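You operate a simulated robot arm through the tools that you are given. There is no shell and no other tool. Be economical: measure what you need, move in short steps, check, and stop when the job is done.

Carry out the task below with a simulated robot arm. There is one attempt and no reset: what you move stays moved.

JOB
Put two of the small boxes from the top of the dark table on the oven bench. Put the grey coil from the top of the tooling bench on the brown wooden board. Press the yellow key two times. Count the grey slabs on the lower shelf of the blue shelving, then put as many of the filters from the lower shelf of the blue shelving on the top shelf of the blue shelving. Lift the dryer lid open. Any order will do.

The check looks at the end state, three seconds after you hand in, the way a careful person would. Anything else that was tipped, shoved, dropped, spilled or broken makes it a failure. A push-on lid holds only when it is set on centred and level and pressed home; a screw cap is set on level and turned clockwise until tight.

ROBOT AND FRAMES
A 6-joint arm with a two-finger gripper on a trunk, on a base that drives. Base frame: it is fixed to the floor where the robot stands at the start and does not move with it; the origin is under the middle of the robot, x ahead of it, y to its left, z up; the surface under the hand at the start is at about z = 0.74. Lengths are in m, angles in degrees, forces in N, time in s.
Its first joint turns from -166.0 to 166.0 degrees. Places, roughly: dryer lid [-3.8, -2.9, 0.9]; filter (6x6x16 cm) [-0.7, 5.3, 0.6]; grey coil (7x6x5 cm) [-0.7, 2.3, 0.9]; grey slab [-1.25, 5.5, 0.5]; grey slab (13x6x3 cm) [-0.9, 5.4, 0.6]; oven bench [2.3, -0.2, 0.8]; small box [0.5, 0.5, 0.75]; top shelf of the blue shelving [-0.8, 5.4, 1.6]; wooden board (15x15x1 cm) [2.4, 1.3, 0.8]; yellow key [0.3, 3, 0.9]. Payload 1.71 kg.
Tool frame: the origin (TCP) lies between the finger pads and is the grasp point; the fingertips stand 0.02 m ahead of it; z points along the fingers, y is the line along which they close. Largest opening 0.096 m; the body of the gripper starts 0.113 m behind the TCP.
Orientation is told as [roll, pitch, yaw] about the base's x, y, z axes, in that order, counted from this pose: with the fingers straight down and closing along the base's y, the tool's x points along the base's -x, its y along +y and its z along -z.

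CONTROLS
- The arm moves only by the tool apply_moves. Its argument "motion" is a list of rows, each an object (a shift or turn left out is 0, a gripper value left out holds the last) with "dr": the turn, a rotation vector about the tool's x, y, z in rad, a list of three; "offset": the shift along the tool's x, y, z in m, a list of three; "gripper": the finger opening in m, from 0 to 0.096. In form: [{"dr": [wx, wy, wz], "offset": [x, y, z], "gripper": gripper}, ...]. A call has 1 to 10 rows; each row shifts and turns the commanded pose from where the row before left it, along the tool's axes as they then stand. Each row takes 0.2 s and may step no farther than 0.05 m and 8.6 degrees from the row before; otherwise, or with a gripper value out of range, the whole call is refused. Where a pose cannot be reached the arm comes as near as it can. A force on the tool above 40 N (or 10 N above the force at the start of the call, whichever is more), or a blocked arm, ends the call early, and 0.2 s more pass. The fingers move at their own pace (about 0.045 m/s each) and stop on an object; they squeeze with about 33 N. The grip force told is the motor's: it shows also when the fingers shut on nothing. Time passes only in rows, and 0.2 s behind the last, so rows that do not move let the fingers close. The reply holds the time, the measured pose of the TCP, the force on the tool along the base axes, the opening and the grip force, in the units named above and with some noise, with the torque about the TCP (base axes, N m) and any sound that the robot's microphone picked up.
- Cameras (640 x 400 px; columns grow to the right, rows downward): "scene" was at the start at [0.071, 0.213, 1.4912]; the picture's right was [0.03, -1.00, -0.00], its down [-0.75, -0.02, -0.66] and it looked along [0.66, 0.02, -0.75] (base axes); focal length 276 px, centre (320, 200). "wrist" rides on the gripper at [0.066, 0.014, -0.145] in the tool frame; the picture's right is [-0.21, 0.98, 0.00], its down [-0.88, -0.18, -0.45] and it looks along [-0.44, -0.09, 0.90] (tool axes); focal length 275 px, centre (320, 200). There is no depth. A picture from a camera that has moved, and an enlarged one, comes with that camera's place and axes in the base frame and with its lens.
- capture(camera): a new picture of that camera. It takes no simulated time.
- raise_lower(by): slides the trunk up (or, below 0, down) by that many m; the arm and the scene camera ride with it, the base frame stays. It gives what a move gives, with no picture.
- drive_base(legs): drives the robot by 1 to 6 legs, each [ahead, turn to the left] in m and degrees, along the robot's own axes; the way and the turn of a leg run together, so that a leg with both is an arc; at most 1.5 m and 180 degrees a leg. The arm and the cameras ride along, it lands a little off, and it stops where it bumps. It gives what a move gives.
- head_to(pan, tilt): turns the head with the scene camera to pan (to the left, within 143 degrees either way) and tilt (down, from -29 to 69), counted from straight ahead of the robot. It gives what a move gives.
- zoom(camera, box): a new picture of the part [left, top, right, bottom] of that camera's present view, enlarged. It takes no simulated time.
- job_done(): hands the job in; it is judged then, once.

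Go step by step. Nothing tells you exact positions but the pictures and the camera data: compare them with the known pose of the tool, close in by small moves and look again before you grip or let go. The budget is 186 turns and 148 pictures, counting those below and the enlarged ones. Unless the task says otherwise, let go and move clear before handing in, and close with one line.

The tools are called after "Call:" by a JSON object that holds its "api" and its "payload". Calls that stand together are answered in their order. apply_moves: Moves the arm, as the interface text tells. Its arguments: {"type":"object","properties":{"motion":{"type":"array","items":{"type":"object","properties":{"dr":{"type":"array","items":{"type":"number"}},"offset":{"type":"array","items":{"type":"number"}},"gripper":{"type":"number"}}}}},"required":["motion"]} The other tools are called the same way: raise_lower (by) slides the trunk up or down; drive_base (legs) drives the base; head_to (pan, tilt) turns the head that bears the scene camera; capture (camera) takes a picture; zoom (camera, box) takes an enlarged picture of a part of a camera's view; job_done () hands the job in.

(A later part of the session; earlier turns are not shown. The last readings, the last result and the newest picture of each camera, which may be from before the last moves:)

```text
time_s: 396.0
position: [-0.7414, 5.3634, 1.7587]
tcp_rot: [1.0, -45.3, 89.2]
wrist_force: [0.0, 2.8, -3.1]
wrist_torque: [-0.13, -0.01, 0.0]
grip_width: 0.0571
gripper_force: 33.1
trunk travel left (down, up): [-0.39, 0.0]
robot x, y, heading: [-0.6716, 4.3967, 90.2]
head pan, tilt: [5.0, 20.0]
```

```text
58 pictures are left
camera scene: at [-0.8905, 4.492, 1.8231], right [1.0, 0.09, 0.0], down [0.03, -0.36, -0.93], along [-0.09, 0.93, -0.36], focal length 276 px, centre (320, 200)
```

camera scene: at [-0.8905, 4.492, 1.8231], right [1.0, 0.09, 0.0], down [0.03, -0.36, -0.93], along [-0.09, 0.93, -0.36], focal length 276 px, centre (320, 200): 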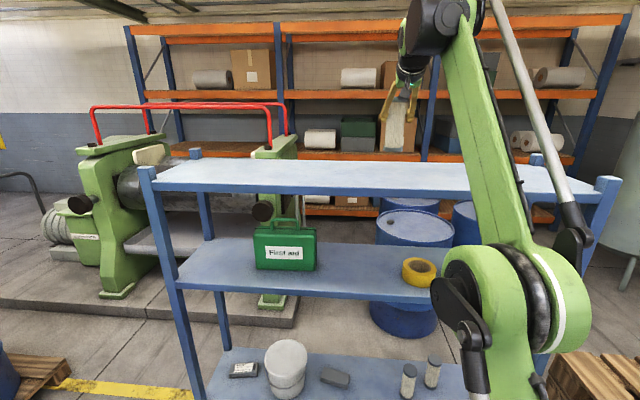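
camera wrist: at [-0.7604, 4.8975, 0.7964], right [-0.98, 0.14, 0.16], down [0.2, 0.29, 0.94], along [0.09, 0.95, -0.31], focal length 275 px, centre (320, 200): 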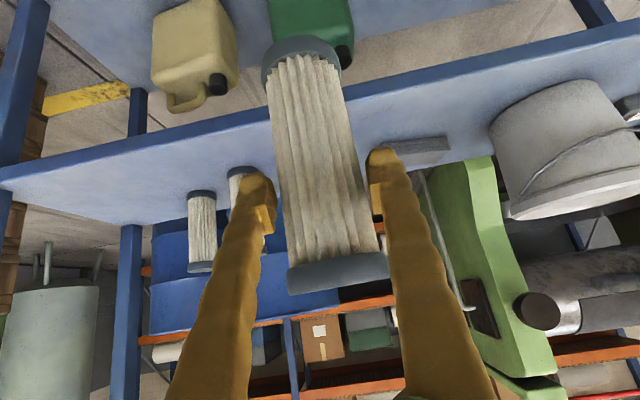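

Call:
{"api": "apply_moves", "payload": {"motion": [{"offset": [0.027, 0, 0.027]}, {"offset": [0.02, 0, 0.02]}, {"offset": [0.009, 0, 0.009]}, {}]}}

Call:
{"api": "zoom", "payload": {"camera": "scene", "box": [330, 60, 470, 200]}}

```text
time_s: 397.0
position: [-0.7407, 5.3475, 1.6792]
tcp_rot: [1.1, -46.0, 89.2]
wrist_force: [-0.6, 4.6, 16.1]
wrist_torque: [0.89, 0.06, 0.04]
grip_width: 0.0575
gripper_force: 33.5
trunk travel left (down, up): [-0.39, 0.0]
robot x, y, heading: [-0.671, 4.3936, 90.3]
head pan, tilt: [5.0, 20.0]
```

```text
2.86 times, centred on (400, 130) of scene
camera zoom: at [-0.8903, 4.4823, 1.824], right [1.0, 0.09, 0.0], down [0.03, -0.35, -0.93], along [-0.09, 0.93, -0.36], focal length 789 px, centre (91, 400)
```

zoom: 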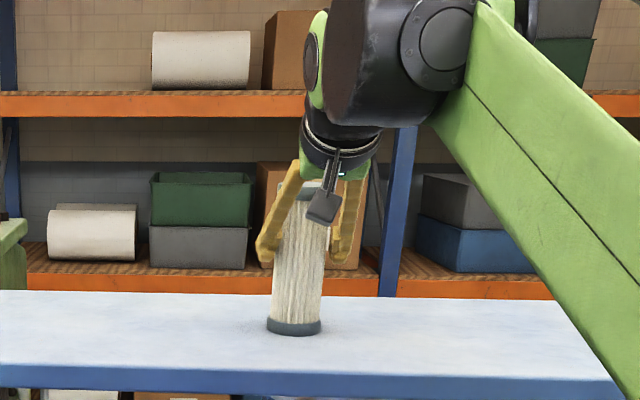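

Standing on the plate with 16 N. Ease, open, and back straight out.

Call:
{"api": "apply_moves", "payload": {"motion": [{"offset": [-0.0006, 0, -0.0006]}, {"gripper": 0.096}, {}, {}, {}, {"offset": [0.03, 0, -0.03]}, {"offset": [0.03, 0, -0.03]}, {"offset": [0.033, 0, -0.033]}, {"offset": [0.033, 0, -0.033]}, {"offset": [0.033, 0, -0.033]}]}}

Call:
{"api": "capture", "payload": {"camera": "scene"}}

```text
time_s: 399.2
position: [-0.7415, 5.1176, 1.6776]
tcp_rot: [1.1, -45.9, 89.2]
wrist_force: [0.8, -2.1, 0.9]
wrist_torque: [0.04, 0.01, 0.01]
grip_width: 0.0962
gripper_force: 0.0
trunk travel left (down, up): [-0.39, 0.0]
robot x, y, heading: [-0.6683, 4.3931, 90.3]
head pan, tilt: [5.0, 20.0]
```

```text
56 pictures are left
camera scene: at [-0.8902, 4.4788, 1.8241], right [1.0, 0.09, 0.0], down [0.03, -0.35, -0.94], along [-0.09, 0.93, -0.35], focal length 276 px, centre (320, 200)
```

scene: 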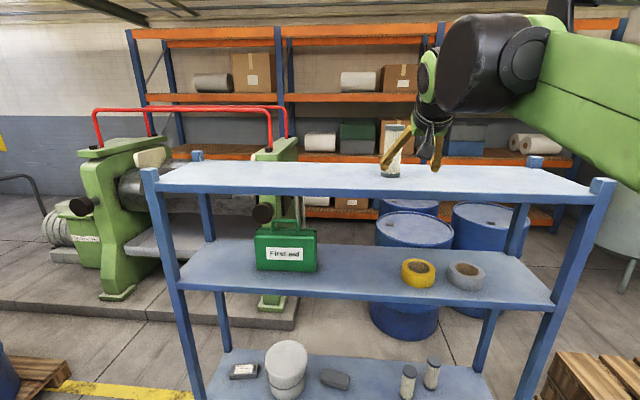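

Filter 1 stands on the top shelf. Going back down for filter 2 at about [-0.598, 5.34].

Call:
{"api": "apply_moves", "payload": {"motion": [{"offset": [0.0265, 0, -0.0265]}, {"offset": [0.0265, 0, -0.0265]}, {"offset": [0.034, -0.0096, 0.034]}, {"offset": [0.034, -0.0096, 0.034]}, {"offset": [0.034, -0.0096, 0.034]}, {"offset": [0.034, -0.0096, 0.034]}, {"offset": [0.034, -0.0096, 0.034]}, {"offset": [0.034, -0.0096, 0.034]}, {"offset": [0.034, -0.0096, 0.034]}, {"offset": [0.034, -0.0096, 0.034]}]}}

Call:
{"api": "apply_moves", "payload": {"motion": [{"offset": [0.034, -0.0096, 0.034]}, {"offset": [0.034, -0.0096, 0.034]}, {"offset": [0.034, -0.0096, 0.034]}, {"offset": [0.034, -0.0096, 0.034]}, {"offset": [0.034, -0.0096, 0.034]}, {"offset": [0.034, -0.0096, 0.034]}, {"offset": [0.034, -0.0096, 0.034]}, {}]}}

Call:
{"api": "raise_lower", "payload": {"by": -0.29}}

Call:
{"api": "capture", "payload": {"camera": "wrist"}}

```text
time_s: 401.4
position: [-0.6686, 5.053, 1.2861]
tcp_rot: [1.0, -45.7, 89.3]
wrist_force: [0.4, 0.5, -0.6]
wrist_torque: [-0.01, 0.0, 0.02]
grip_width: 0.0959
gripper_force: 0.0
trunk travel left (down, up): [-0.39, 0.0]
robot x, y, heading: [-0.6717, 4.3926, 90.1]
head pan, tilt: [5.0, 20.0]
```

```text
time_s: 403.2
position: [-0.5996, 5.0929, 1.0047]
tcp_rot: [1.1, -45.6, 89.2]
wrist_force: [0.0, -0.2, 0.3]
wrist_torque: [-0.02, 0.05, -0.01]
grip_width: 0.0962
gripper_force: 0.0
out of reach, approached as far as the arm can: row 6, 7
trunk travel left (down, up): [-0.39, 0.0]
robot x, y, heading: [-0.6702, 4.3918, 90.3]
head pan, tilt: [5.0, 20.0]
```

```text
time_s: 406.1
position: [-0.6004, 5.0915, 0.7149]
tcp_rot: [1.1, -45.7, 89.2]
wrist_force: [0.0, 0.3, -0.8]
wrist_torque: [0.0, 0.0, -0.03]
grip_width: 0.096
gripper_force: 0.0
trunk travel left (down, up): [-0.1, 0.29]
robot x, y, heading: [-0.6721, 4.3918, 90.2]
head pan, tilt: [5.0, 20.0]
```

```text
55 pictures are left
camera wrist: at [-0.6116, 4.9424, 0.7686], right [-0.98, 0.14, 0.16], down [0.2, 0.29, 0.94], along [0.09, 0.94, -0.32], focal length 275 px, centre (320, 200)
```

wrist: 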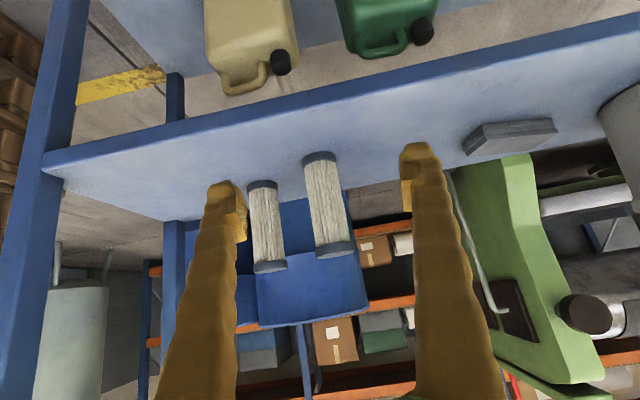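

Filter 2 is at about [-0.585, 5.335]. Approaching it.

Call:
{"api": "apply_moves", "payload": {"motion": [{"offset": [-0.0207, -0.0038, 0.0377]}, {"offset": [-0.0207, -0.0038, 0.0377]}, {"offset": [-0.0207, -0.0038, 0.0377]}, {"offset": [-0.0207, -0.0038, 0.0377]}, {}]}}

Call:
{"api": "capture", "payload": {"camera": "wrist"}}

```text
time_s: 407.3
position: [-0.5872, 5.2587, 0.6686]
tcp_rot: [1.0, -45.6, 89.3]
wrist_force: [-0.3, 0.1, -0.2]
wrist_torque: [0.0, 0.01, -0.01]
grip_width: 0.0962
gripper_force: 0.0
trunk travel left (down, up): [-0.1, 0.29]
robot x, y, heading: [-0.6677, 4.3954, 90.4]
head pan, tilt: [5.0, 20.0]
```

```text
54 pictures are left
camera wrist: at [-0.5979, 5.1091, 0.7225], right [-0.98, 0.14, 0.16], down [0.2, 0.29, 0.94], along [0.09, 0.94, -0.32], focal length 275 px, centre (320, 200)
```

wrist: 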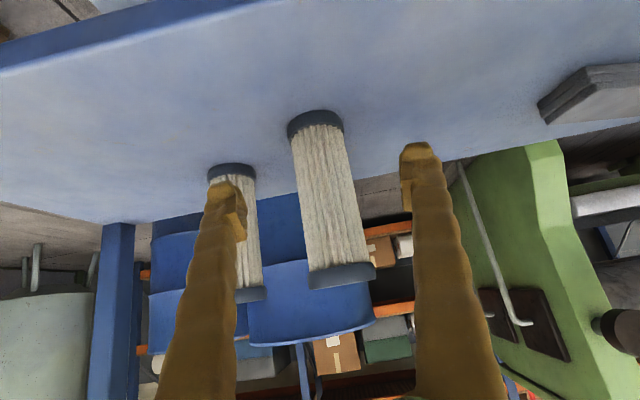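

Call:
{"api": "apply_moves", "payload": {"motion": [{"offset": [-0.028, 0, 0.028]}, {"offset": [-0.028, 0, 0.028]}, {}, {"gripper": 0.0}, {}, {}, {}, {}, {}]}}

Call:
{"api": "capture", "payload": {"camera": "wrist"}}

```text
time_s: 409.3
position: [-0.5852, 5.3367, 0.6687]
tcp_rot: [1.0, -45.6, 89.3]
wrist_force: [-0.5, -0.2, 0.3]
wrist_torque: [0.01, 0.03, -0.04]
grip_width: 0.0059
gripper_force: 22.5
trunk travel left (down, up): [-0.1, 0.29]
robot x, y, heading: [-0.6732, 4.3902, 90.3]
head pan, tilt: [5.0, 20.0]
```

```text
53 pictures are left
camera wrist: at [-0.5975, 5.1869, 0.7232], right [-0.98, 0.14, 0.16], down [0.2, 0.29, 0.94], along [0.09, 0.94, -0.32], focal length 275 px, centre (320, 200)
```

wrist: 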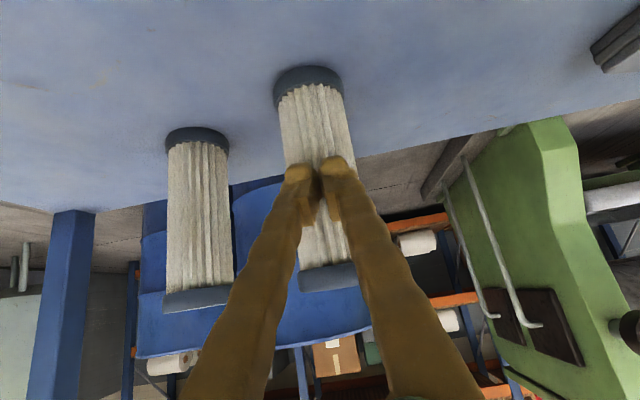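

The fingers closed just in front of filter 2; its centre is nearer y≈5.37. Back off, reopen, and go further in.

Call:
{"api": "apply_moves", "payload": {"motion": [{"offset": [0.025, 0, -0.025]}, {"offset": [0.025, 0, -0.025]}, {"gripper": 0.096}, {}, {}, {}, {}, {}]}}

Call:
{"api": "capture", "payload": {"camera": "wrist"}}

```text
time_s: 411.1
position: [-0.5858, 5.2658, 0.6681]
tcp_rot: [1.1, -45.7, 89.3]
wrist_force: [0.1, -0.1, 0.1]
wrist_torque: [0.0, 0.0, 0.06]
grip_width: 0.096
gripper_force: 0.1
trunk travel left (down, up): [-0.1, 0.29]
robot x, y, heading: [-0.6685, 4.3952, 90.6]
head pan, tilt: [5.0, 20.0]
```

```text
52 pictures are left
camera wrist: at [-0.597, 5.1162, 0.7218], right [-0.98, 0.14, 0.16], down [0.2, 0.29, 0.94], along [0.09, 0.94, -0.32], focal length 275 px, centre (320, 200)
```

wrist: 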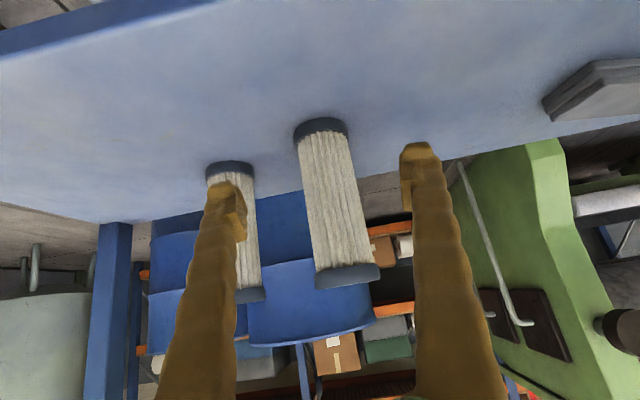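

Call:
{"api": "apply_moves", "payload": {"motion": [{"offset": [-0.0236, 0.001, 0.0236]}, {"offset": [-0.0236, 0, 0.0236]}, {"offset": [-0.0236, 0, 0.0236]}, {}, {"gripper": 0.0}, {}, {}, {}, {}, {}]}}

Call:
{"api": "capture", "payload": {"camera": "wrist"}}

```text
time_s: 413.3
position: [-0.585, 5.3667, 0.6693]
tcp_rot: [1.0, -45.7, 89.3]
wrist_force: [-0.9, 0.1, 0.4]
wrist_torque: [0.03, 0.04, 0.0]
grip_width: 0.0577
gripper_force: 33.3
trunk travel left (down, up): [-0.1, 0.29]
robot x, y, heading: [-0.6712, 4.3927, 90.3]
head pan, tilt: [5.0, 20.0]
```

```text
51 pictures are left
camera wrist: at [-0.5974, 5.2167, 0.7231], right [-0.98, 0.14, 0.16], down [0.2, 0.29, 0.94], along [0.09, 0.94, -0.32], focal length 275 px, centre (320, 200)
```

wrist: 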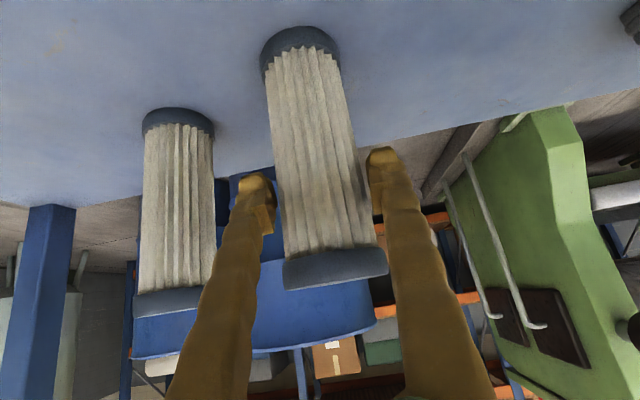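

Filter 2 gripped. Same lift-out and raise as before.

Call:
{"api": "apply_moves", "payload": {"motion": [{"offset": [-0.015, 0, -0.015]}, {"offset": [-0.015, 0, -0.015]}, {"offset": [0.035, 0, -0.035]}, {"offset": [0.035, 0, -0.035]}, {"offset": [0.035, 0, -0.035]}, {"offset": [0.035, 0, -0.035]}, {"offset": [0.035, 0, -0.035]}, {"offset": [0.03, 0, -0.03]}, {}]}}

Call:
{"api": "raise_lower", "payload": {"by": 0.29}}

Call:
{"api": "apply_moves", "payload": {"motion": [{"offset": [-0.034, 0, -0.034]}, {"offset": [-0.034, 0, -0.034]}, {"offset": [-0.034, 0, -0.034]}, {"offset": [-0.034, 0, -0.034]}, {"offset": [-0.034, 0, -0.034]}, {"offset": [-0.034, 0, -0.034]}, {"offset": [-0.034, 0, -0.034]}, {"offset": [-0.034, 0, -0.034]}, {"offset": [-0.034, 0, -0.034]}, {"offset": [-0.034, 0, -0.034]}]}}

Call:
{"api": "apply_moves", "payload": {"motion": [{"offset": [-0.034, 0, -0.034]}, {"offset": [-0.034, 0, -0.034]}, {"offset": [-0.034, 0, -0.034]}, {"offset": [-0.034, 0, -0.034]}, {"offset": [-0.034, 0, -0.034]}, {}]}}

Call:
{"api": "capture", "payload": {"camera": "scene"}}

```text
time_s: 415.3
position: [-0.5853, 5.0821, 0.7195]
tcp_rot: [1.1, -45.5, 89.4]
wrist_force: [-0.9, -0.5, -0.5]
wrist_torque: [-0.01, -0.02, -0.02]
grip_width: 0.0578
gripper_force: 32.8
out of reach, approached as far as the arm can: row 8
trunk travel left (down, up): [-0.1, 0.29]
robot x, y, heading: [-0.6704, 4.3938, 90.7]
head pan, tilt: [5.0, 20.0]
```

```text
time_s: 418.2
position: [-0.5853, 5.0825, 1.0087]
tcp_rot: [1.1, -45.4, 89.3]
wrist_force: [-0.5, -0.3, -1.4]
wrist_torque: [-0.05, 0.02, 0.0]
grip_width: 0.0577
gripper_force: 32.8
trunk travel left (down, up): [-0.39, 0.0]
robot x, y, heading: [-0.67, 4.3895, 90.0]
head pan, tilt: [5.0, 20.0]
```

```text
time_s: 420.4
position: [-0.5783, 5.0792, 1.4905]
tcp_rot: [1.0, -45.4, 89.2]
wrist_force: [0.1, 0.6, -2.1]
wrist_torque: [-0.02, 0.06, -0.02]
grip_width: 0.0577
gripper_force: 33.6
trunk travel left (down, up): [-0.39, 0.0]
robot x, y, heading: [-0.6718, 4.3909, 90.2]
head pan, tilt: [5.0, 20.0]
```

```text
time_s: 421.8
position: [-0.5769, 5.0763, 1.73]
tcp_rot: [1.1, -45.5, 89.3]
wrist_force: [-0.4, 0.5, -2.1]
wrist_torque: [-0.04, 0.02, -0.02]
grip_width: 0.0574
gripper_force: 33.2
trunk travel left (down, up): [-0.39, 0.0]
robot x, y, heading: [-0.6699, 4.3888, 90.6]
head pan, tilt: [5.0, 20.0]
```

```text
50 pictures are left
camera scene: at [-0.8902, 4.4829, 1.8238], right [1.0, 0.09, 0.0], down [0.03, -0.36, -0.93], along [-0.09, 0.93, -0.36], focal length 276 px, centre (320, 200)
```

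scene: 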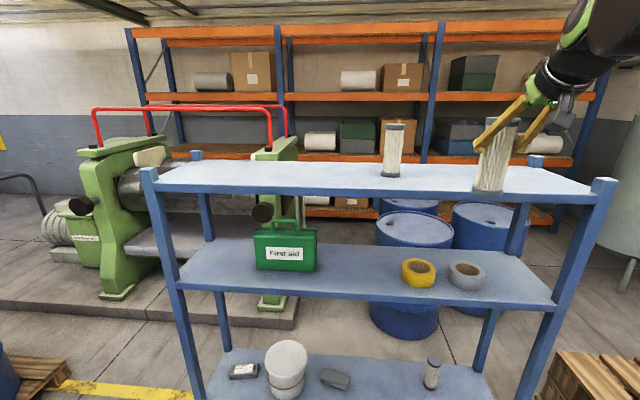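

Call:
{"api": "apply_moves", "payload": {"motion": [{"offset": [-0.033, 0, 0.033]}, {"offset": [-0.033, 0, 0.033]}, {"offset": [-0.033, 0, 0.033]}, {"offset": [-0.033, 0, 0.033]}, {"offset": [-0.033, 0, 0.033]}, {"offset": [-0.033, 0, 0.033]}, {"offset": [0.01, 0, 0.01]}, {"offset": [0.01, 0, 0.01]}, {}]}}

Call:
{"api": "apply_moves", "payload": {"motion": [{"offset": [0.004, 0, 0.004]}, {"offset": [0.003, 0, 0.003]}, {"offset": [0.0015, 0, 0.0015]}, {}]}}

```text
time_s: 423.8
position: [-0.5754, 5.3572, 1.7041]
tcp_rot: [1.1, -45.5, 89.2]
wrist_force: [0.4, 0.8, -0.8]
wrist_torque: [0.01, -0.04, -0.01]
grip_width: 0.0578
gripper_force: 32.9
trunk travel left (down, up): [-0.39, 0.0]
robot x, y, heading: [-0.6711, 4.3939, 90.2]
head pan, tilt: [5.0, 20.0]
```

```text
time_s: 424.8
position: [-0.5764, 5.3572, 1.6911]
tcp_rot: [1.2, -45.3, 89.3]
wrist_force: [-0.8, -0.3, -1.9]
wrist_torque: [0.0, -0.04, -0.01]
grip_width: 0.0576
gripper_force: 33.0
trunk travel left (down, up): [-0.39, 0.0]
robot x, y, heading: [-0.6722, 4.3945, 90.3]
head pan, tilt: [5.0, 20.0]
```

Call:
{"api": "apply_moves", "payload": {"motion": [{"offset": [0.002, 0, 0.002]}, {"offset": [0.002, 0, 0.002]}, {"offset": [0.0015, 0, 0.0015]}, {"offset": [0.001, 0, 0.001]}, {}]}}

```text
time_s: 426.0
position: [-0.5775, 5.3552, 1.6834]
tcp_rot: [1.0, -45.5, 89.3]
wrist_force: [-0.4, 0.9, 26.1]
wrist_torque: [0.28, 0.03, -0.07]
grip_width: 0.0574
gripper_force: 33.1
trunk travel left (down, up): [-0.39, 0.0]
robot x, y, heading: [-0.6731, 4.3943, 90.4]
head pan, tilt: [5.0, 20.0]
```

Contact. Ease, open, back out, and look.

Call:
{"api": "apply_moves", "payload": {"motion": [{"offset": [-0.001, 0, -0.001]}, {"gripper": 0.096}, {}, {}, {}, {"offset": [0.03, 0, -0.03]}, {"offset": [0.03, 0, -0.03]}, {"offset": [0.033, 0, -0.033]}, {"offset": [0.033, 0, -0.033]}, {"offset": [0.033, 0, -0.033]}]}}

Call:
{"api": "apply_moves", "payload": {"motion": [{"offset": [0.03, 0, -0.03]}, {"offset": [0.03, 0, -0.03]}, {"offset": [0.034, 0, 0.034]}, {"offset": [0.034, 0, 0.034]}, {"offset": [0.034, 0, 0.034]}, {"offset": [0.034, 0, 0.034]}, {"offset": [0.034, 0, 0.034]}, {"offset": [0.034, 0, 0.034]}, {"offset": [0.034, 0, 0.034]}, {"offset": [0.034, 0, 0.034]}]}}

Call:
{"api": "capture", "payload": {"camera": "scene"}}

```text
time_s: 428.2
position: [-0.5761, 5.1291, 1.6834]
tcp_rot: [1.1, -45.5, 89.2]
wrist_force: [-0.6, -0.5, 0.0]
wrist_torque: [0.02, -0.02, 0.03]
grip_width: 0.0961
gripper_force: 0.0
trunk travel left (down, up): [-0.39, 0.0]
robot x, y, heading: [-0.6682, 4.3916, 90.4]
head pan, tilt: [5.0, 20.0]
```

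```text
time_s: 430.4
position: [-0.5815, 5.0504, 1.2971]
tcp_rot: [1.0, -45.5, 89.3]
wrist_force: [-0.4, -0.2, 0.5]
wrist_torque: [0.0, 0.01, -0.01]
grip_width: 0.0958
gripper_force: 0.0
trunk travel left (down, up): [-0.39, 0.0]
robot x, y, heading: [-0.6686, 4.3888, 90.1]
head pan, tilt: [5.0, 20.0]
```

```text
49 pictures are left
camera scene: at [-0.8901, 4.4839, 1.8237], right [1.0, 0.09, 0.0], down [0.03, -0.36, -0.93], along [-0.09, 0.93, -0.36], focal length 276 px, centre (320, 200)
```

scene: 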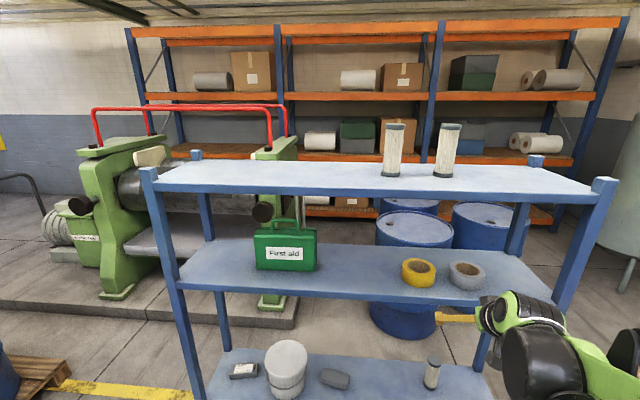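

Two filters on the top shelf. Before deciding on a third I must see behind the bucket: I'll back off, straighten the tool, and drive to the left end of the shelving.

Call:
{"api": "drive_base", "payload": {"legs": [[-0.35, 0]]}}

Call:
{"api": "raise_lower", "payload": {"by": -0.29}}

Call:
{"api": "apply_moves", "payload": {"motion": [{"dr": [0, 0.145, 0]}, {"dr": [0, 0.145, 0]}, {"dr": [0, 0.145, 0]}, {"dr": [0, 0.145, 0]}, {"dr": [0, 0.145, 0]}, {"dr": [0, 0.066, 0]}, {"offset": [0.045, 0.02, 0]}, {"offset": [0.045, 0.02, -0.02]}, {"offset": [0.045, 0.02, -0.02]}, {"offset": [0.045, 0.02, -0.02]}]}}

Call:
{"api": "drive_base", "payload": {"legs": [[0, 90], [1.15, 0], [0, -90], [0.7, 0]]}}

Call:
{"api": "head_to", "payload": {"pan": -50, "tilt": 35}}

Call:
{"api": "capture", "payload": {"camera": "scene"}}

```text
time_s: 433.4
position: [-0.5782, 4.6967, 1.2983]
tcp_rot: [1.0, -45.5, 89.2]
wrist_force: [0.5, -0.6, 0.6]
wrist_torque: [0.0, -0.05, 0.03]
grip_width: 0.096
gripper_force: 0.0
trunk travel left (down, up): [-0.39, 0.0]
robot x, y, heading: [-0.6716, 4.04, 89.9]
head pan, tilt: [5.0, 20.0]
```

```text
time_s: 436.3
position: [-0.5795, 4.6786, 1.016]
tcp_rot: [1.0, -46.3, 89.0]
wrist_force: [0.1, -0.1, 0.3]
wrist_torque: [0.0, 0.01, -0.02]
grip_width: 0.0959
gripper_force: 0.1
trunk travel left (down, up): [-0.1, 0.29]
robot x, y, heading: [-0.6676, 4.0395, 90.2]
head pan, tilt: [5.0, 20.0]
```

```text
refused: row 8 steps farther than a row can; nothing moved
```

```text
time_s: 460.8
position: [-1.7024, 5.3931, 1.017]
tcp_rot: [1.1, -46.3, 87.8]
wrist_force: [-0.2, 0.6, 0.1]
wrist_torque: [0.02, -0.01, 0.02]
grip_width: 0.0961
gripper_force: 0.0
trunk travel left (down, up): [-0.1, 0.29]
robot x, y, heading: [-1.806, 4.7568, 88.6]
head pan, tilt: [5.0, 20.0]
```

```text
time_s: 462.0
position: [-1.7008, 5.3808, 1.0227]
tcp_rot: [1.0, -47.0, 87.6]
wrist_force: [0.3, 0.8, 0.9]
wrist_torque: [-0.02, 0.01, 0.02]
grip_width: 0.0961
gripper_force: 0.1
trunk travel left (down, up): [-0.1, 0.29]
robot x, y, heading: [-1.804, 4.7565, 88.7]
head pan, tilt: [-50.0, 35.0]
```

```text
48 pictures are left
camera scene: at [-1.9477, 4.8114, 1.5105], right [0.63, -0.78, 0.01], down [-0.45, -0.37, -0.81], along [0.64, 0.5, -0.58], focal length 276 px, centre (320, 200)
```

scene: 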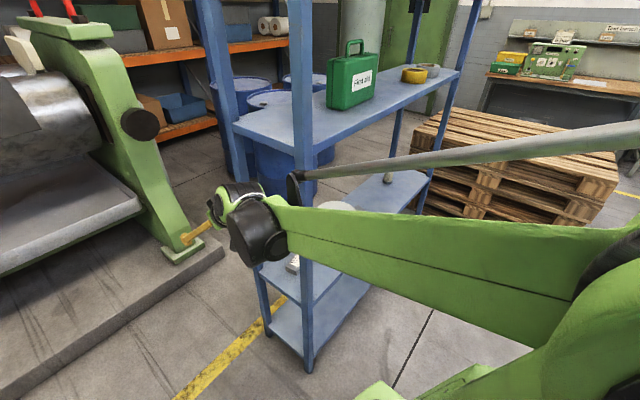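

The arm blocks the view, so I use the wrist camera: swing the tool about the vertical to look along the shelf from its open left end.

Call:
{"api": "apply_moves", "payload": {"motion": [{"dr": [0.109, 0, 0.101]}, {"dr": [0.109, 0, 0.101]}, {"dr": [0.109, 0, 0.101]}, {"dr": [0.109, 0, 0.101]}, {"dr": [0.109, 0, 0.101]}, {"dr": [0.109, 0, 0.101]}, {"dr": [0.109, 0, 0.101]}, {"dr": [0.109, 0, 0.101]}, {}]}}

Call:
{"api": "capture", "payload": {"camera": "wrist"}}

```text
time_s: 464.0
position: [-1.7007, 5.3778, 1.0247]
tcp_rot: [0.4, -46.5, 20.2]
wrist_force: [0.4, -0.9, -0.6]
wrist_torque: [0.01, -0.02, -0.03]
grip_width: 0.0962
gripper_force: 0.1
trunk travel left (down, up): [-0.1, 0.29]
robot x, y, heading: [-1.8055, 4.754, 88.8]
head pan, tilt: [-50.0, 35.0]
```

```text
47 pictures are left
camera wrist: at [-1.8448, 5.3381, 1.0762], right [-0.21, 0.97, 0.15], down [0.33, -0.08, 0.94], along [0.92, 0.24, -0.3], focal length 275 px, centre (320, 200)
```

wrist: 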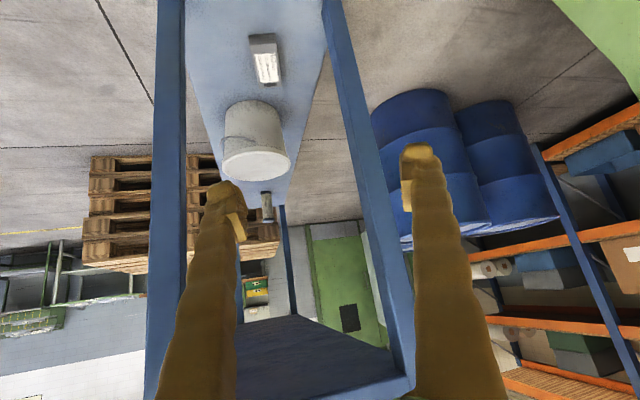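

Call:
{"api": "zoom", "payload": {"camera": "wrist", "box": [180, 0, 380, 240]}}

```text
1.67 times, centred on (280, 120) of wrist
camera zoom: at [-1.8448, 5.3381, 1.0762], right [-0.21, 0.97, 0.15], down [0.33, -0.08, 0.94], along [0.92, 0.24, -0.3], focal length 459 px, centre (387, 333)
```

zoom: 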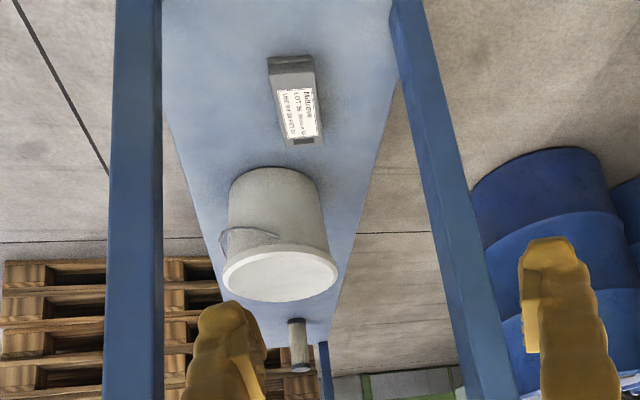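

Behind the bucket is empty, so the lower shelf holds two grey slabs; two filters moved is right. Now I back away, restore the tool to pointing down, and head for the dryer.

Call:
{"api": "drive_base", "payload": {"legs": [[-0.7, 0]]}}

Call:
{"api": "apply_moves", "payload": {"motion": [{"dr": [-0.109, 0, -0.101]}, {"dr": [-0.109, 0, -0.101]}, {"dr": [-0.109, 0, -0.101]}, {"dr": [-0.109, 0, -0.101]}, {"dr": [-0.109, 0, -0.101]}, {"dr": [-0.109, 0, -0.101]}, {"dr": [-0.109, 0, -0.101]}, {"dr": [-0.109, 0, -0.101]}]}}

Call:
{"api": "apply_moves", "payload": {"motion": [{"dr": [0, 0.145, 0]}, {"dr": [0, 0.145, 0]}, {"dr": [0, 0.145, 0]}, {"dr": [0, 0.145, 0]}, {"dr": [0, 0.145, 0]}, {"dr": [0, 0.085, 0]}, {"offset": [0.045, 0.015, 0]}, {"offset": [0.045, 0.015, -0.01]}, {"offset": [0.045, 0.01, -0.015]}, {"offset": [0.045, 0, -0.015]}]}}

```text
time_s: 469.1
position: [-1.7177, 4.6812, 1.0245]
tcp_rot: [0.3, -46.5, 20.1]
wrist_force: [0.1, -0.6, 0.3]
wrist_torque: [-0.02, -0.01, -0.03]
grip_width: 0.0961
gripper_force: 0.1
trunk travel left (down, up): [-0.1, 0.29]
robot x, y, heading: [-1.8191, 4.0579, 88.3]
head pan, tilt: [-50.0, 35.0]
```

```text
time_s: 470.9
position: [-1.7181, 4.6672, 1.0335]
tcp_rot: [1.2, -48.0, 87.7]
wrist_force: [-0.6, -0.4, -0.2]
wrist_torque: [0.03, 0.01, -0.01]
grip_width: 0.0961
gripper_force: 0.1
trunk travel left (down, up): [-0.1, 0.29]
robot x, y, heading: [-1.8227, 4.0604, 88.5]
head pan, tilt: [-50.0, 35.0]
```

```text
time_s: 473.1
position: [-1.7643, 4.482, 1.0718]
tcp_rot: [0.7, -1.7, 88.5]
wrist_force: [0.0, -1.1, 0.2]
wrist_torque: [0.07, 0.02, 0.02]
grip_width: 0.0958
gripper_force: 0.0
trunk travel left (down, up): [-0.1, 0.29]
robot x, y, heading: [-1.8258, 4.0595, 88.6]
head pan, tilt: [-50.0, 35.0]
```

Call:
{"api": "drive_base", "payload": {"legs": [[0, -164], [1.5, 0], [0, -15], [1.5, 0], [0.7, 0]]}}

Call:
{"api": "head_to", "payload": {"pan": -35, "tilt": 25}}

Call:
{"api": "capture", "payload": {"camera": "scene"}}

Call:
{"api": "head_to", "payload": {"pan": 15, "tilt": 25}}

Call:
{"api": "capture", "payload": {"camera": "scene"}}

```text
time_s: 509.4
position: [-1.5292, -0.0198, 1.0704]
tcp_rot: [0.8, -1.5, -91.1]
wrist_force: [0.5, -0.6, 0.0]
wrist_torque: [0.0, 0.0, 0.02]
grip_width: 0.096
gripper_force: 0.1
trunk travel left (down, up): [-0.1, 0.29]
robot x, y, heading: [-1.4716, 0.4086, -91.0]
head pan, tilt: [-50.0, 35.0]
```

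```text
time_s: 510.2
position: [-1.5294, -0.0058, 1.0752]
tcp_rot: [0.7, -2.2, -91.2]
wrist_force: [0.0, 0.4, 0.7]
wrist_torque: [0.0, -0.02, 0.0]
grip_width: 0.0958
gripper_force: 0.0
trunk travel left (down, up): [-0.1, 0.29]
robot x, y, heading: [-1.4745, 0.4089, -91.3]
head pan, tilt: [-35.0, 25.0]
```

```text
45 pictures are left
camera scene: at [-1.3175, 0.3735, 1.5273], right [-0.81, 0.59, -0.01], down [0.25, 0.33, -0.91], along [-0.53, -0.74, -0.42], focal length 276 px, centre (320, 200)
```

scene: 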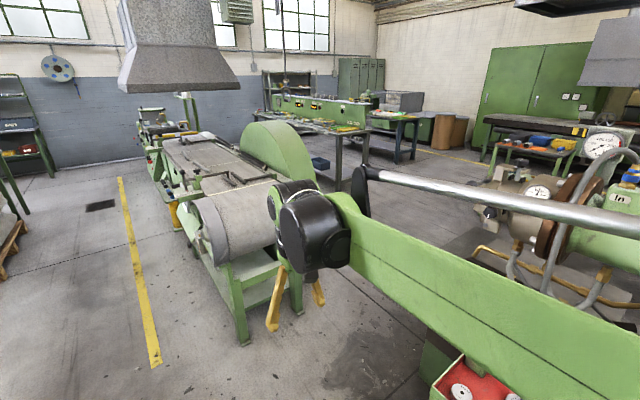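

```text
time_s: 511.4
position: [-1.5296, -0.008, 1.0751]
tcp_rot: [0.7, -2.2, -91.1]
wrist_force: [0.3, 0.4, -0.1]
wrist_torque: [-0.05, 0.01, -0.01]
grip_width: 0.0957
gripper_force: 0.0
trunk travel left (down, up): [-0.1, 0.29]
robot x, y, heading: [-1.4694, 0.4071, -91.4]
head pan, tilt: [15.0, 25.0]
```

```text
44 pictures are left
camera scene: at [-1.2412, 0.3453, 1.527], right [-0.97, -0.24, 0.0], down [-0.1, 0.41, -0.91], along [0.22, -0.88, -0.42], focal length 276 px, centre (320, 200)
```

scene: 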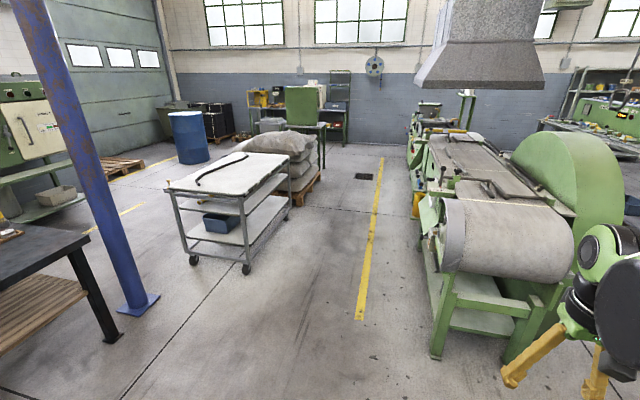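

Call:
{"api": "head_to", "payload": {"pan": -35, "tilt": 25}}

Call:
{"api": "zoom", "payload": {"camera": "scene", "box": [240, 70, 460, 200]}}

```text
time_s: 512.6
position: [-1.5295, -0.0165, 1.0718]
tcp_rot: [0.8, -1.6, -91.2]
wrist_force: [0.3, -1.3, -1.3]
wrist_torque: [0.34, -0.02, 0.02]
grip_width: 0.0959
gripper_force: 0.1
trunk travel left (down, up): [-0.1, 0.29]
robot x, y, heading: [-1.4699, 0.409, -91.0]
head pan, tilt: [-35.0, 25.0]
```

```text
2.91 times, centred on (350, 135) of scene
camera zoom: at [-1.318, 0.3298, 1.5257], right [-0.81, 0.59, 0.01], down [0.25, 0.36, -0.9], along [-0.53, -0.72, -0.44], focal length 803 px, centre (233, 389)
```

zoom: 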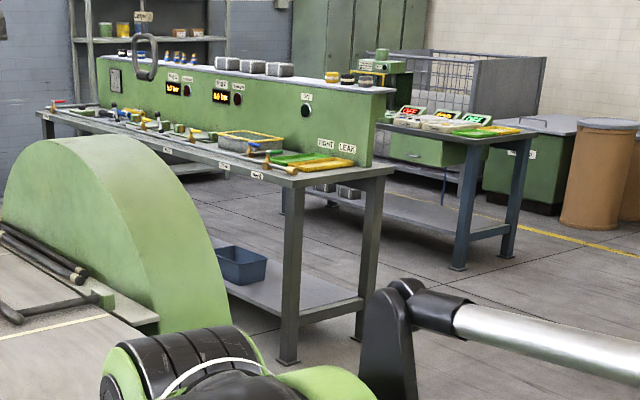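

The hint projects onto the long test bench (x≈-3.6…-3.9, y -2.2…-4.9). I go diagonally between the conveyor end (-2.05,-0.9) and the green machine (-2.6,-0.3), in stages.

Call:
{"api": "drive_base", "payload": {"legs": [[0.29, 0], [0, -49], [0.5, 0]]}}

Call:
{"api": "head_to", "payload": {"pan": 0, "tilt": 35}}

Call:
{"api": "capture", "payload": {"camera": "scene"}}

```text
time_s: 521.9
position: [-2.2101, -0.4375, 1.0758]
tcp_rot: [0.8, -2.4, -139.9]
wrist_force: [0.5, 0.3, 0.1]
wrist_torque: [-0.03, -0.02, 0.01]
grip_width: 0.0958
gripper_force: 0.0
trunk travel left (down, up): [-0.1, 0.29]
robot x, y, heading: [-1.8677, -0.2106, -139.8]
head pan, tilt: [-35.0, 25.0]
```

```text
time_s: 522.9
position: [-2.2101, -0.4378, 1.0765]
tcp_rot: [0.7, -2.4, -139.9]
wrist_force: [-0.9, -0.8, 0.2]
wrist_torque: [0.19, -0.21, 0.01]
grip_width: 0.0961
gripper_force: 0.1
trunk travel left (down, up): [-0.1, 0.29]
robot x, y, heading: [-1.8647, -0.2063, -139.7]
head pan, tilt: [0.0, 35.0]
```

```text
42 pictures are left
camera scene: at [-1.7972, -0.4245, 1.5097], right [-0.64, 0.77, 0.0], down [0.45, 0.38, -0.81], along [-0.62, -0.52, -0.59], focal length 276 px, centre (320, 200)
```

scene: 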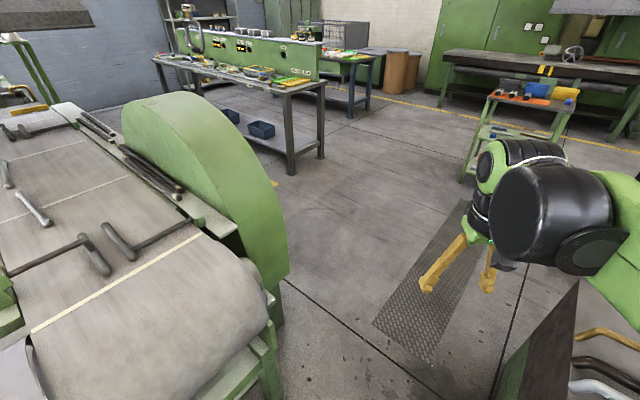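

Call:
{"api": "drive_base", "payload": {"legs": [[0, -6], [1.25, 0], [0, 40]]}}

Call:
{"api": "head_to", "payload": {"pan": 0, "tilt": 30}}

Call:
{"api": "capture", "payload": {"camera": "scene"}}

```text
time_s: 535.0
position: [-3.0557, -1.2684, 1.0815]
tcp_rot: [0.7, -3.1, -106.1]
wrist_force: [1.0, 0.6, -0.2]
wrist_torque: [-0.01, -0.04, 0.0]
grip_width: 0.0959
gripper_force: 0.2
trunk travel left (down, up): [-0.1, 0.29]
robot x, y, heading: [-2.9002, -0.8993, -106.5]
head pan, tilt: [0.0, 35.0]
```

```text
time_s: 535.6
position: [-3.0531, -1.2555, 1.0858]
tcp_rot: [0.6, -3.8, -106.1]
wrist_force: [-0.5, -0.1, 0.4]
wrist_torque: [-0.03, 0.01, -0.01]
grip_width: 0.0961
gripper_force: 0.0
trunk travel left (down, up): [-0.1, 0.29]
robot x, y, heading: [-2.8989, -0.8973, -106.4]
head pan, tilt: [0.0, 30.0]
```

```text
41 pictures are left
camera scene: at [-2.7149, -1.003, 1.5194], right [-0.96, 0.28, 0.0], down [0.14, 0.47, -0.87], along [-0.24, -0.84, -0.49], focal length 276 px, centre (320, 200)
```

scene: 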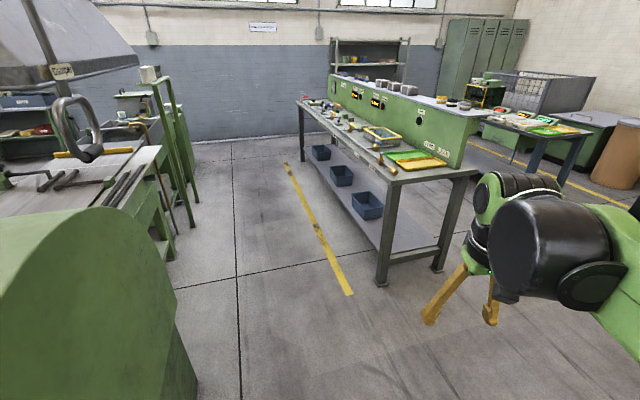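

The hinted spot is the yellow-framed box on the bench. Zooming in.

Call:
{"api": "zoom", "payload": {"camera": "scene", "box": [310, 80, 490, 190]}}

```text
3.56 times, centred on (400, 135) of scene
camera zoom: at [-2.7149, -1.003, 1.5194], right [-0.96, 0.28, 0.0], down [0.14, 0.47, -0.87], along [-0.24, -0.84, -0.49], focal length 982 px, centre (36, 431)
```

zoom: 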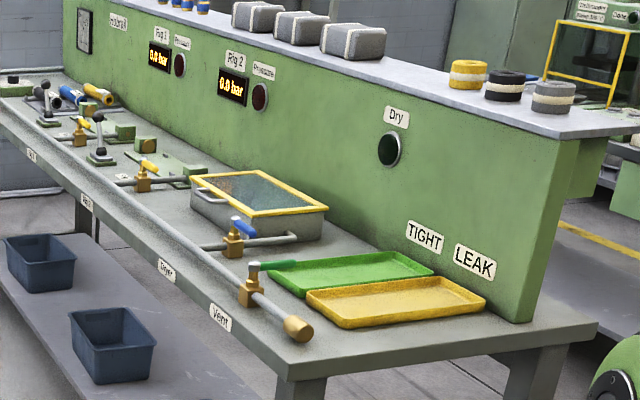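

The dryer is a grey box with a yellow-framed glass lid and a handle on its front (east) edge, hinge presumably at the back. I'll stand east of it, facing west.

Call:
{"api": "drive_base", "payload": {"legs": [[0, 16], [1.45, 0], [0.5, 0], [0, -90]]}}

Call:
{"api": "head_to", "payload": {"pan": 0, "tilt": 40}}

Call:
{"api": "capture", "payload": {"camera": "scene"}}

Call:
{"api": "capture", "payload": {"camera": "wrist"}}

```text
time_s: 556.0
position: [-3.2913, -2.7884, 1.0861]
tcp_rot: [0.7, -4.0, -179.7]
wrist_force: [-0.4, -0.8, -0.6]
wrist_torque: [0.02, -0.02, -0.01]
grip_width: 0.096
gripper_force: 0.1
trunk travel left (down, up): [-0.1, 0.29]
robot x, y, heading: [-2.9088, -2.8336, -180.0]
head pan, tilt: [0.0, 30.0]
```

```text
time_s: 556.7
position: [-3.2834, -2.7896, 1.0898]
tcp_rot: [0.7, -4.4, -179.7]
wrist_force: [0.3, -0.3, 0.4]
wrist_torque: [0.0, 0.0, 0.02]
grip_width: 0.0959
gripper_force: 0.0
trunk travel left (down, up): [-0.1, 0.29]
robot x, y, heading: [-2.9072, -2.8344, -179.9]
head pan, tilt: [0.0, 40.0]
```

```text
39 pictures are left
camera scene: at [-2.9634, -3.0449, 1.5037], right [0.0, 1.0, 0.0], down [0.64, 0.0, -0.77], along [-0.77, 0.0, -0.64], focal length 276 px, centre (320, 200)
```

scene: 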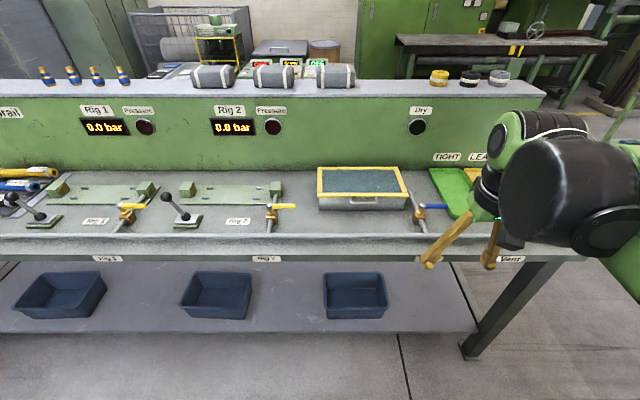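

```text
38 pictures are left
camera wrist: at [-3.2062, -2.8012, 1.2276], right [-0.2, -0.98, 0.03], down [-0.84, 0.19, 0.51], along [-0.5, 0.08, -0.86], focal length 275 px, centre (320, 200)
```

wrist: 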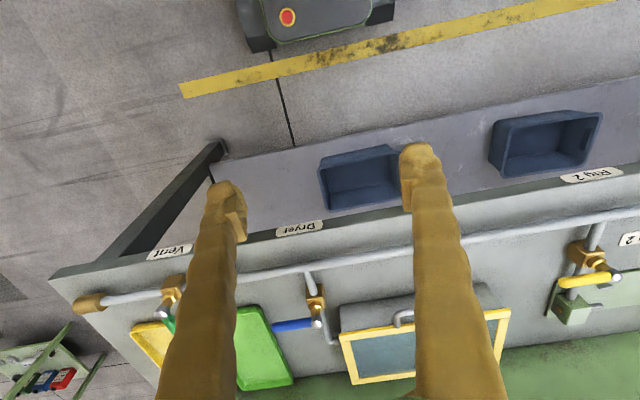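

Call:
{"api": "zoom", "payload": {"camera": "scene", "box": [290, 140, 450, 240]}}

```text
4.00 times, centred on (370, 190) of scene
camera zoom: at [-2.9634, -3.0449, 1.5037], right [0.0, 1.0, 0.0], down [0.64, 0.0, -0.77], along [-0.77, 0.0, -0.64], focal length 1104 px, centre (120, 240)
```

zoom: 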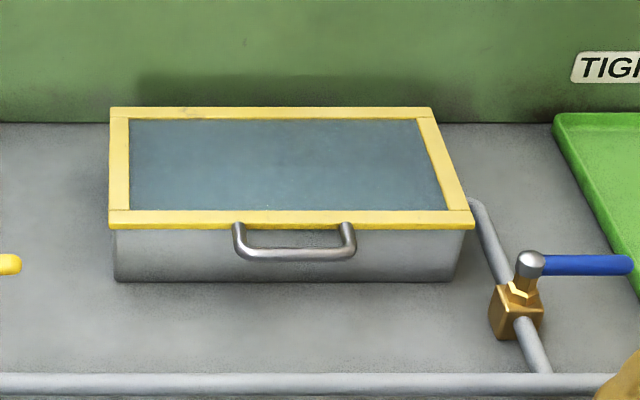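

The handle is a U-bar along y at about [-3.65, -2.90, 0.925], projecting ~4 cm; the hinge is at x≈-3.845. I'll lift it from below with closed fingers tilted 45°, following the arc. First tilt the tool above it.

Call:
{"api": "apply_moves", "payload": {"motion": [{"offset": [-0.036, 0.022, -0.008], "gripper": 0.0}, {"offset": [-0.036, 0.022, -0.008]}, {"offset": [-0.036, 0.022, -0.008]}, {"offset": [-0.036, 0.022, -0.008]}, {"offset": [-0.036, 0.022, -0.008]}, {"dr": [0, -0.142, 0]}, {"dr": [0, -0.142, 0]}, {"dr": [0, -0.142, 0]}, {"dr": [0, -0.142, 0]}, {"dr": [0, -0.142, 0]}]}}

Call:
{"api": "capture", "payload": {"camera": "wrist"}}

Call:
{"api": "capture", "payload": {"camera": "scene"}}

```text
time_s: 558.9
position: [-3.4504, -2.8998, 1.1479]
tcp_rot: [1.1, -45.7, 179.6]
wrist_force: [-0.1, -0.3, -0.4]
wrist_torque: [0.01, -0.01, -0.01]
grip_width: 0.0003
gripper_force: 29.9
trunk travel left (down, up): [-0.1, 0.29]
robot x, y, heading: [-2.9093, -2.835, -179.7]
head pan, tilt: [0.0, 40.0]
```

```text
36 pictures are left
camera wrist: at [-3.2991, -2.912, 1.2016], right [-0.14, -0.98, 0.16], down [-0.3, 0.19, 0.94], along [-0.95, 0.08, -0.32], focal length 275 px, centre (320, 200)
```

wrist: 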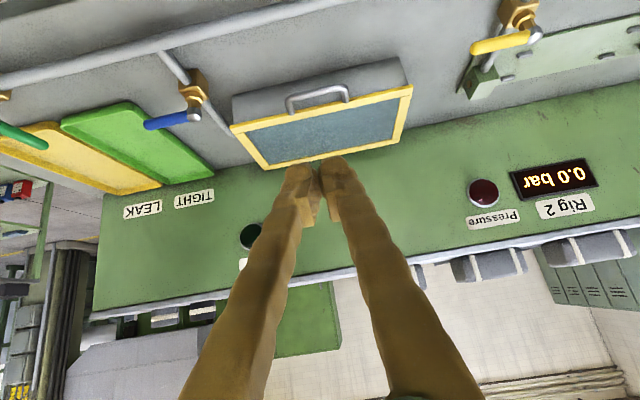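

```text
35 pictures are left
camera scene: at [-2.9865, -3.0452, 1.5026], right [0.0, 1.0, 0.0], down [0.65, 0.0, -0.76], along [-0.76, 0.0, -0.65], focal length 276 px, centre (320, 200)
```

scene: 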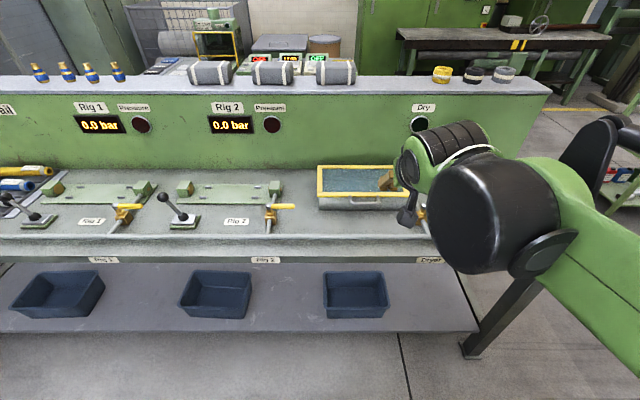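

Good view of the handle: bar at x≈-3.645, y≈-2.906. I go closer, to just in front of and level with it, and look again.

Call:
{"api": "apply_moves", "payload": {"motion": [{"offset": [0.0098, 0.001, 0.0404]}, {"offset": [0.0098, 0.001, 0.0404]}, {"offset": [0.0098, 0.001, 0.0404]}, {"offset": [0.0098, 0.001, 0.0404]}, {"offset": [0.0098, 0.001, 0.0404]}, {"offset": [0.0098, 0.001, 0.0404]}, {}]}}

Call:
{"api": "capture", "payload": {"camera": "wrist"}}

Call:
{"api": "zoom", "payload": {"camera": "scene", "box": [300, 150, 440, 250]}}

```text
time_s: 560.5
position: [-3.5808, -2.9094, 0.9351]
tcp_rot: [1.1, -45.5, 179.7]
wrist_force: [1.1, -0.2, 0.6]
wrist_torque: [0.0, -0.02, 0.01]
grip_width: 0.0001
gripper_force: 29.4
trunk travel left (down, up): [-0.1, 0.29]
robot x, y, heading: [-2.9069, -2.8369, -179.9]
head pan, tilt: [0.0, 40.0]
```

```text
34 pictures are left
camera wrist: at [-3.4304, -2.9215, 0.989], right [-0.14, -0.98, 0.16], down [-0.3, 0.19, 0.93], along [-0.94, 0.08, -0.32], focal length 275 px, centre (320, 200)
```

wrist: 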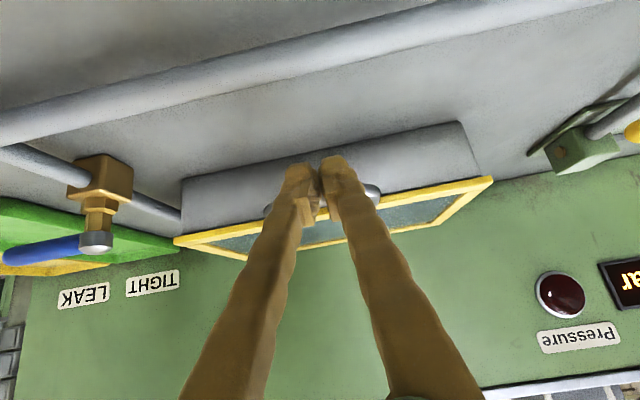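

```text
4.00 times, centred on (370, 200) of scene
camera zoom: at [-2.988, -3.0451, 1.5025], right [0.0, 1.0, 0.0], down [0.66, 0.0, -0.76], along [-0.76, 0.0, -0.66], focal length 1104 px, centre (120, 200)
```

zoom: 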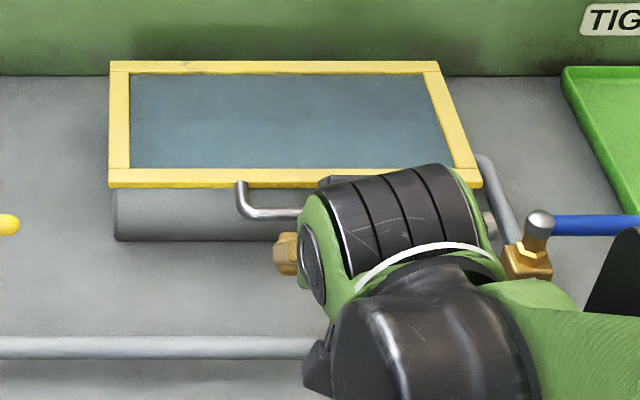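

Triangulated: bar at [-3.6415, -2.906, 0.918], lid front x≈-3.671, hinge near [-3.86, 0.915]. Sliding the fingertips under the bar along the tool axis.

Call:
{"api": "apply_moves", "payload": {"motion": [{"offset": [-0.008, 0, 0]}, {"offset": [0, 0, 0.02]}, {"offset": [0, 0, 0.02]}, {"offset": [0, 0, 0.015]}, {}]}}

Call:
{"api": "zoom", "payload": {"camera": "wrist", "box": [220, 120, 420, 260]}}

```text
time_s: 561.7
position: [-3.6255, -2.9107, 0.9024]
tcp_rot: [0.9, -45.5, 179.6]
wrist_force: [0.2, -0.4, -0.6]
wrist_torque: [-0.03, -0.04, -0.01]
grip_width: 0.0
gripper_force: 29.8
trunk travel left (down, up): [-0.1, 0.29]
robot x, y, heading: [-2.9108, -2.8348, -179.9]
head pan, tilt: [0.0, 40.0]
```

```text
2.86 times, centred on (320, 190) of wrist
camera zoom: at [-3.4755, -2.9226, 0.9566], right [-0.14, -0.98, 0.16], down [-0.3, 0.19, 0.93], along [-0.94, 0.08, -0.32], focal length 786 px, centre (320, 229)
```

zoom: 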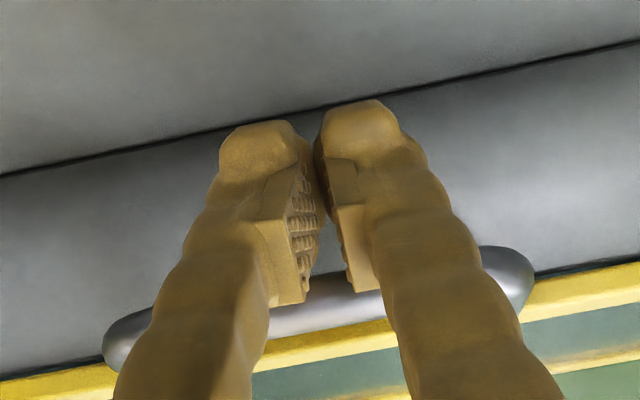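

The bar lies on top of the fingers, as wanted. Lifting the first 30° along the arc.

Call:
{"api": "apply_moves", "payload": {"motion": [{"offset": [-0.007, 0, 0]}, {"offset": [-0.0227, 0, -0.0184]}, {"offset": [-0.0227, 0, -0.0184]}, {"offset": [-0.0264, 0, -0.0115]}, {"offset": [-0.0264, 0, -0.0115]}, {}]}}

Call:
{"api": "capture", "payload": {"camera": "wrist"}}

Call:
{"api": "zoom", "payload": {"camera": "scene", "box": [300, 130, 460, 250]}}

```text
time_s: 563.1
position: [-3.6582, -2.9075, 1.0209]
tcp_rot: [1.0, -45.6, 179.7]
wrist_force: [0.3, -0.1, -0.9]
wrist_torque: [-0.02, -0.01, 0.02]
grip_width: 0.0
gripper_force: 29.4
trunk travel left (down, up): [-0.1, 0.29]
robot x, y, heading: [-2.9078, -2.8349, -179.9]
head pan, tilt: [0.0, 40.0]
```

```text
31 pictures are left
camera wrist: at [-3.5072, -2.9203, 1.075], right [-0.14, -0.98, 0.16], down [-0.3, 0.19, 0.93], along [-0.94, 0.08, -0.32], focal length 275 px, centre (320, 200)
```

wrist: 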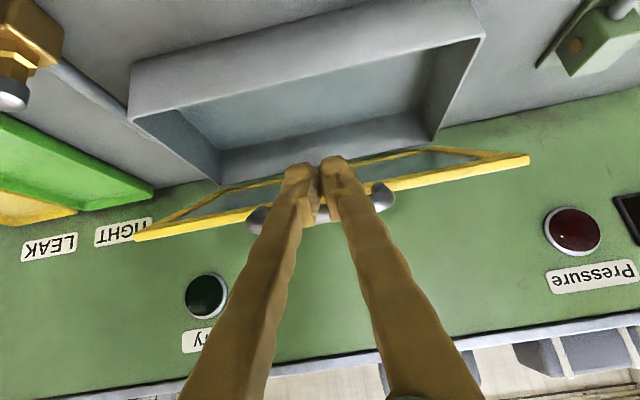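

```text
3.33 times, centred on (380, 190) of scene
camera zoom: at [-2.9874, -3.0451, 1.5026], right [0.0, 1.0, 0.0], down [0.65, 0.0, -0.76], along [-0.76, 0.0, -0.65], focal length 920 px, centre (120, 233)
```

zoom: 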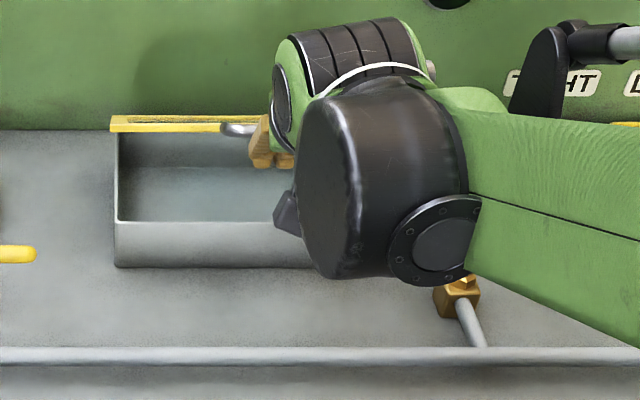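

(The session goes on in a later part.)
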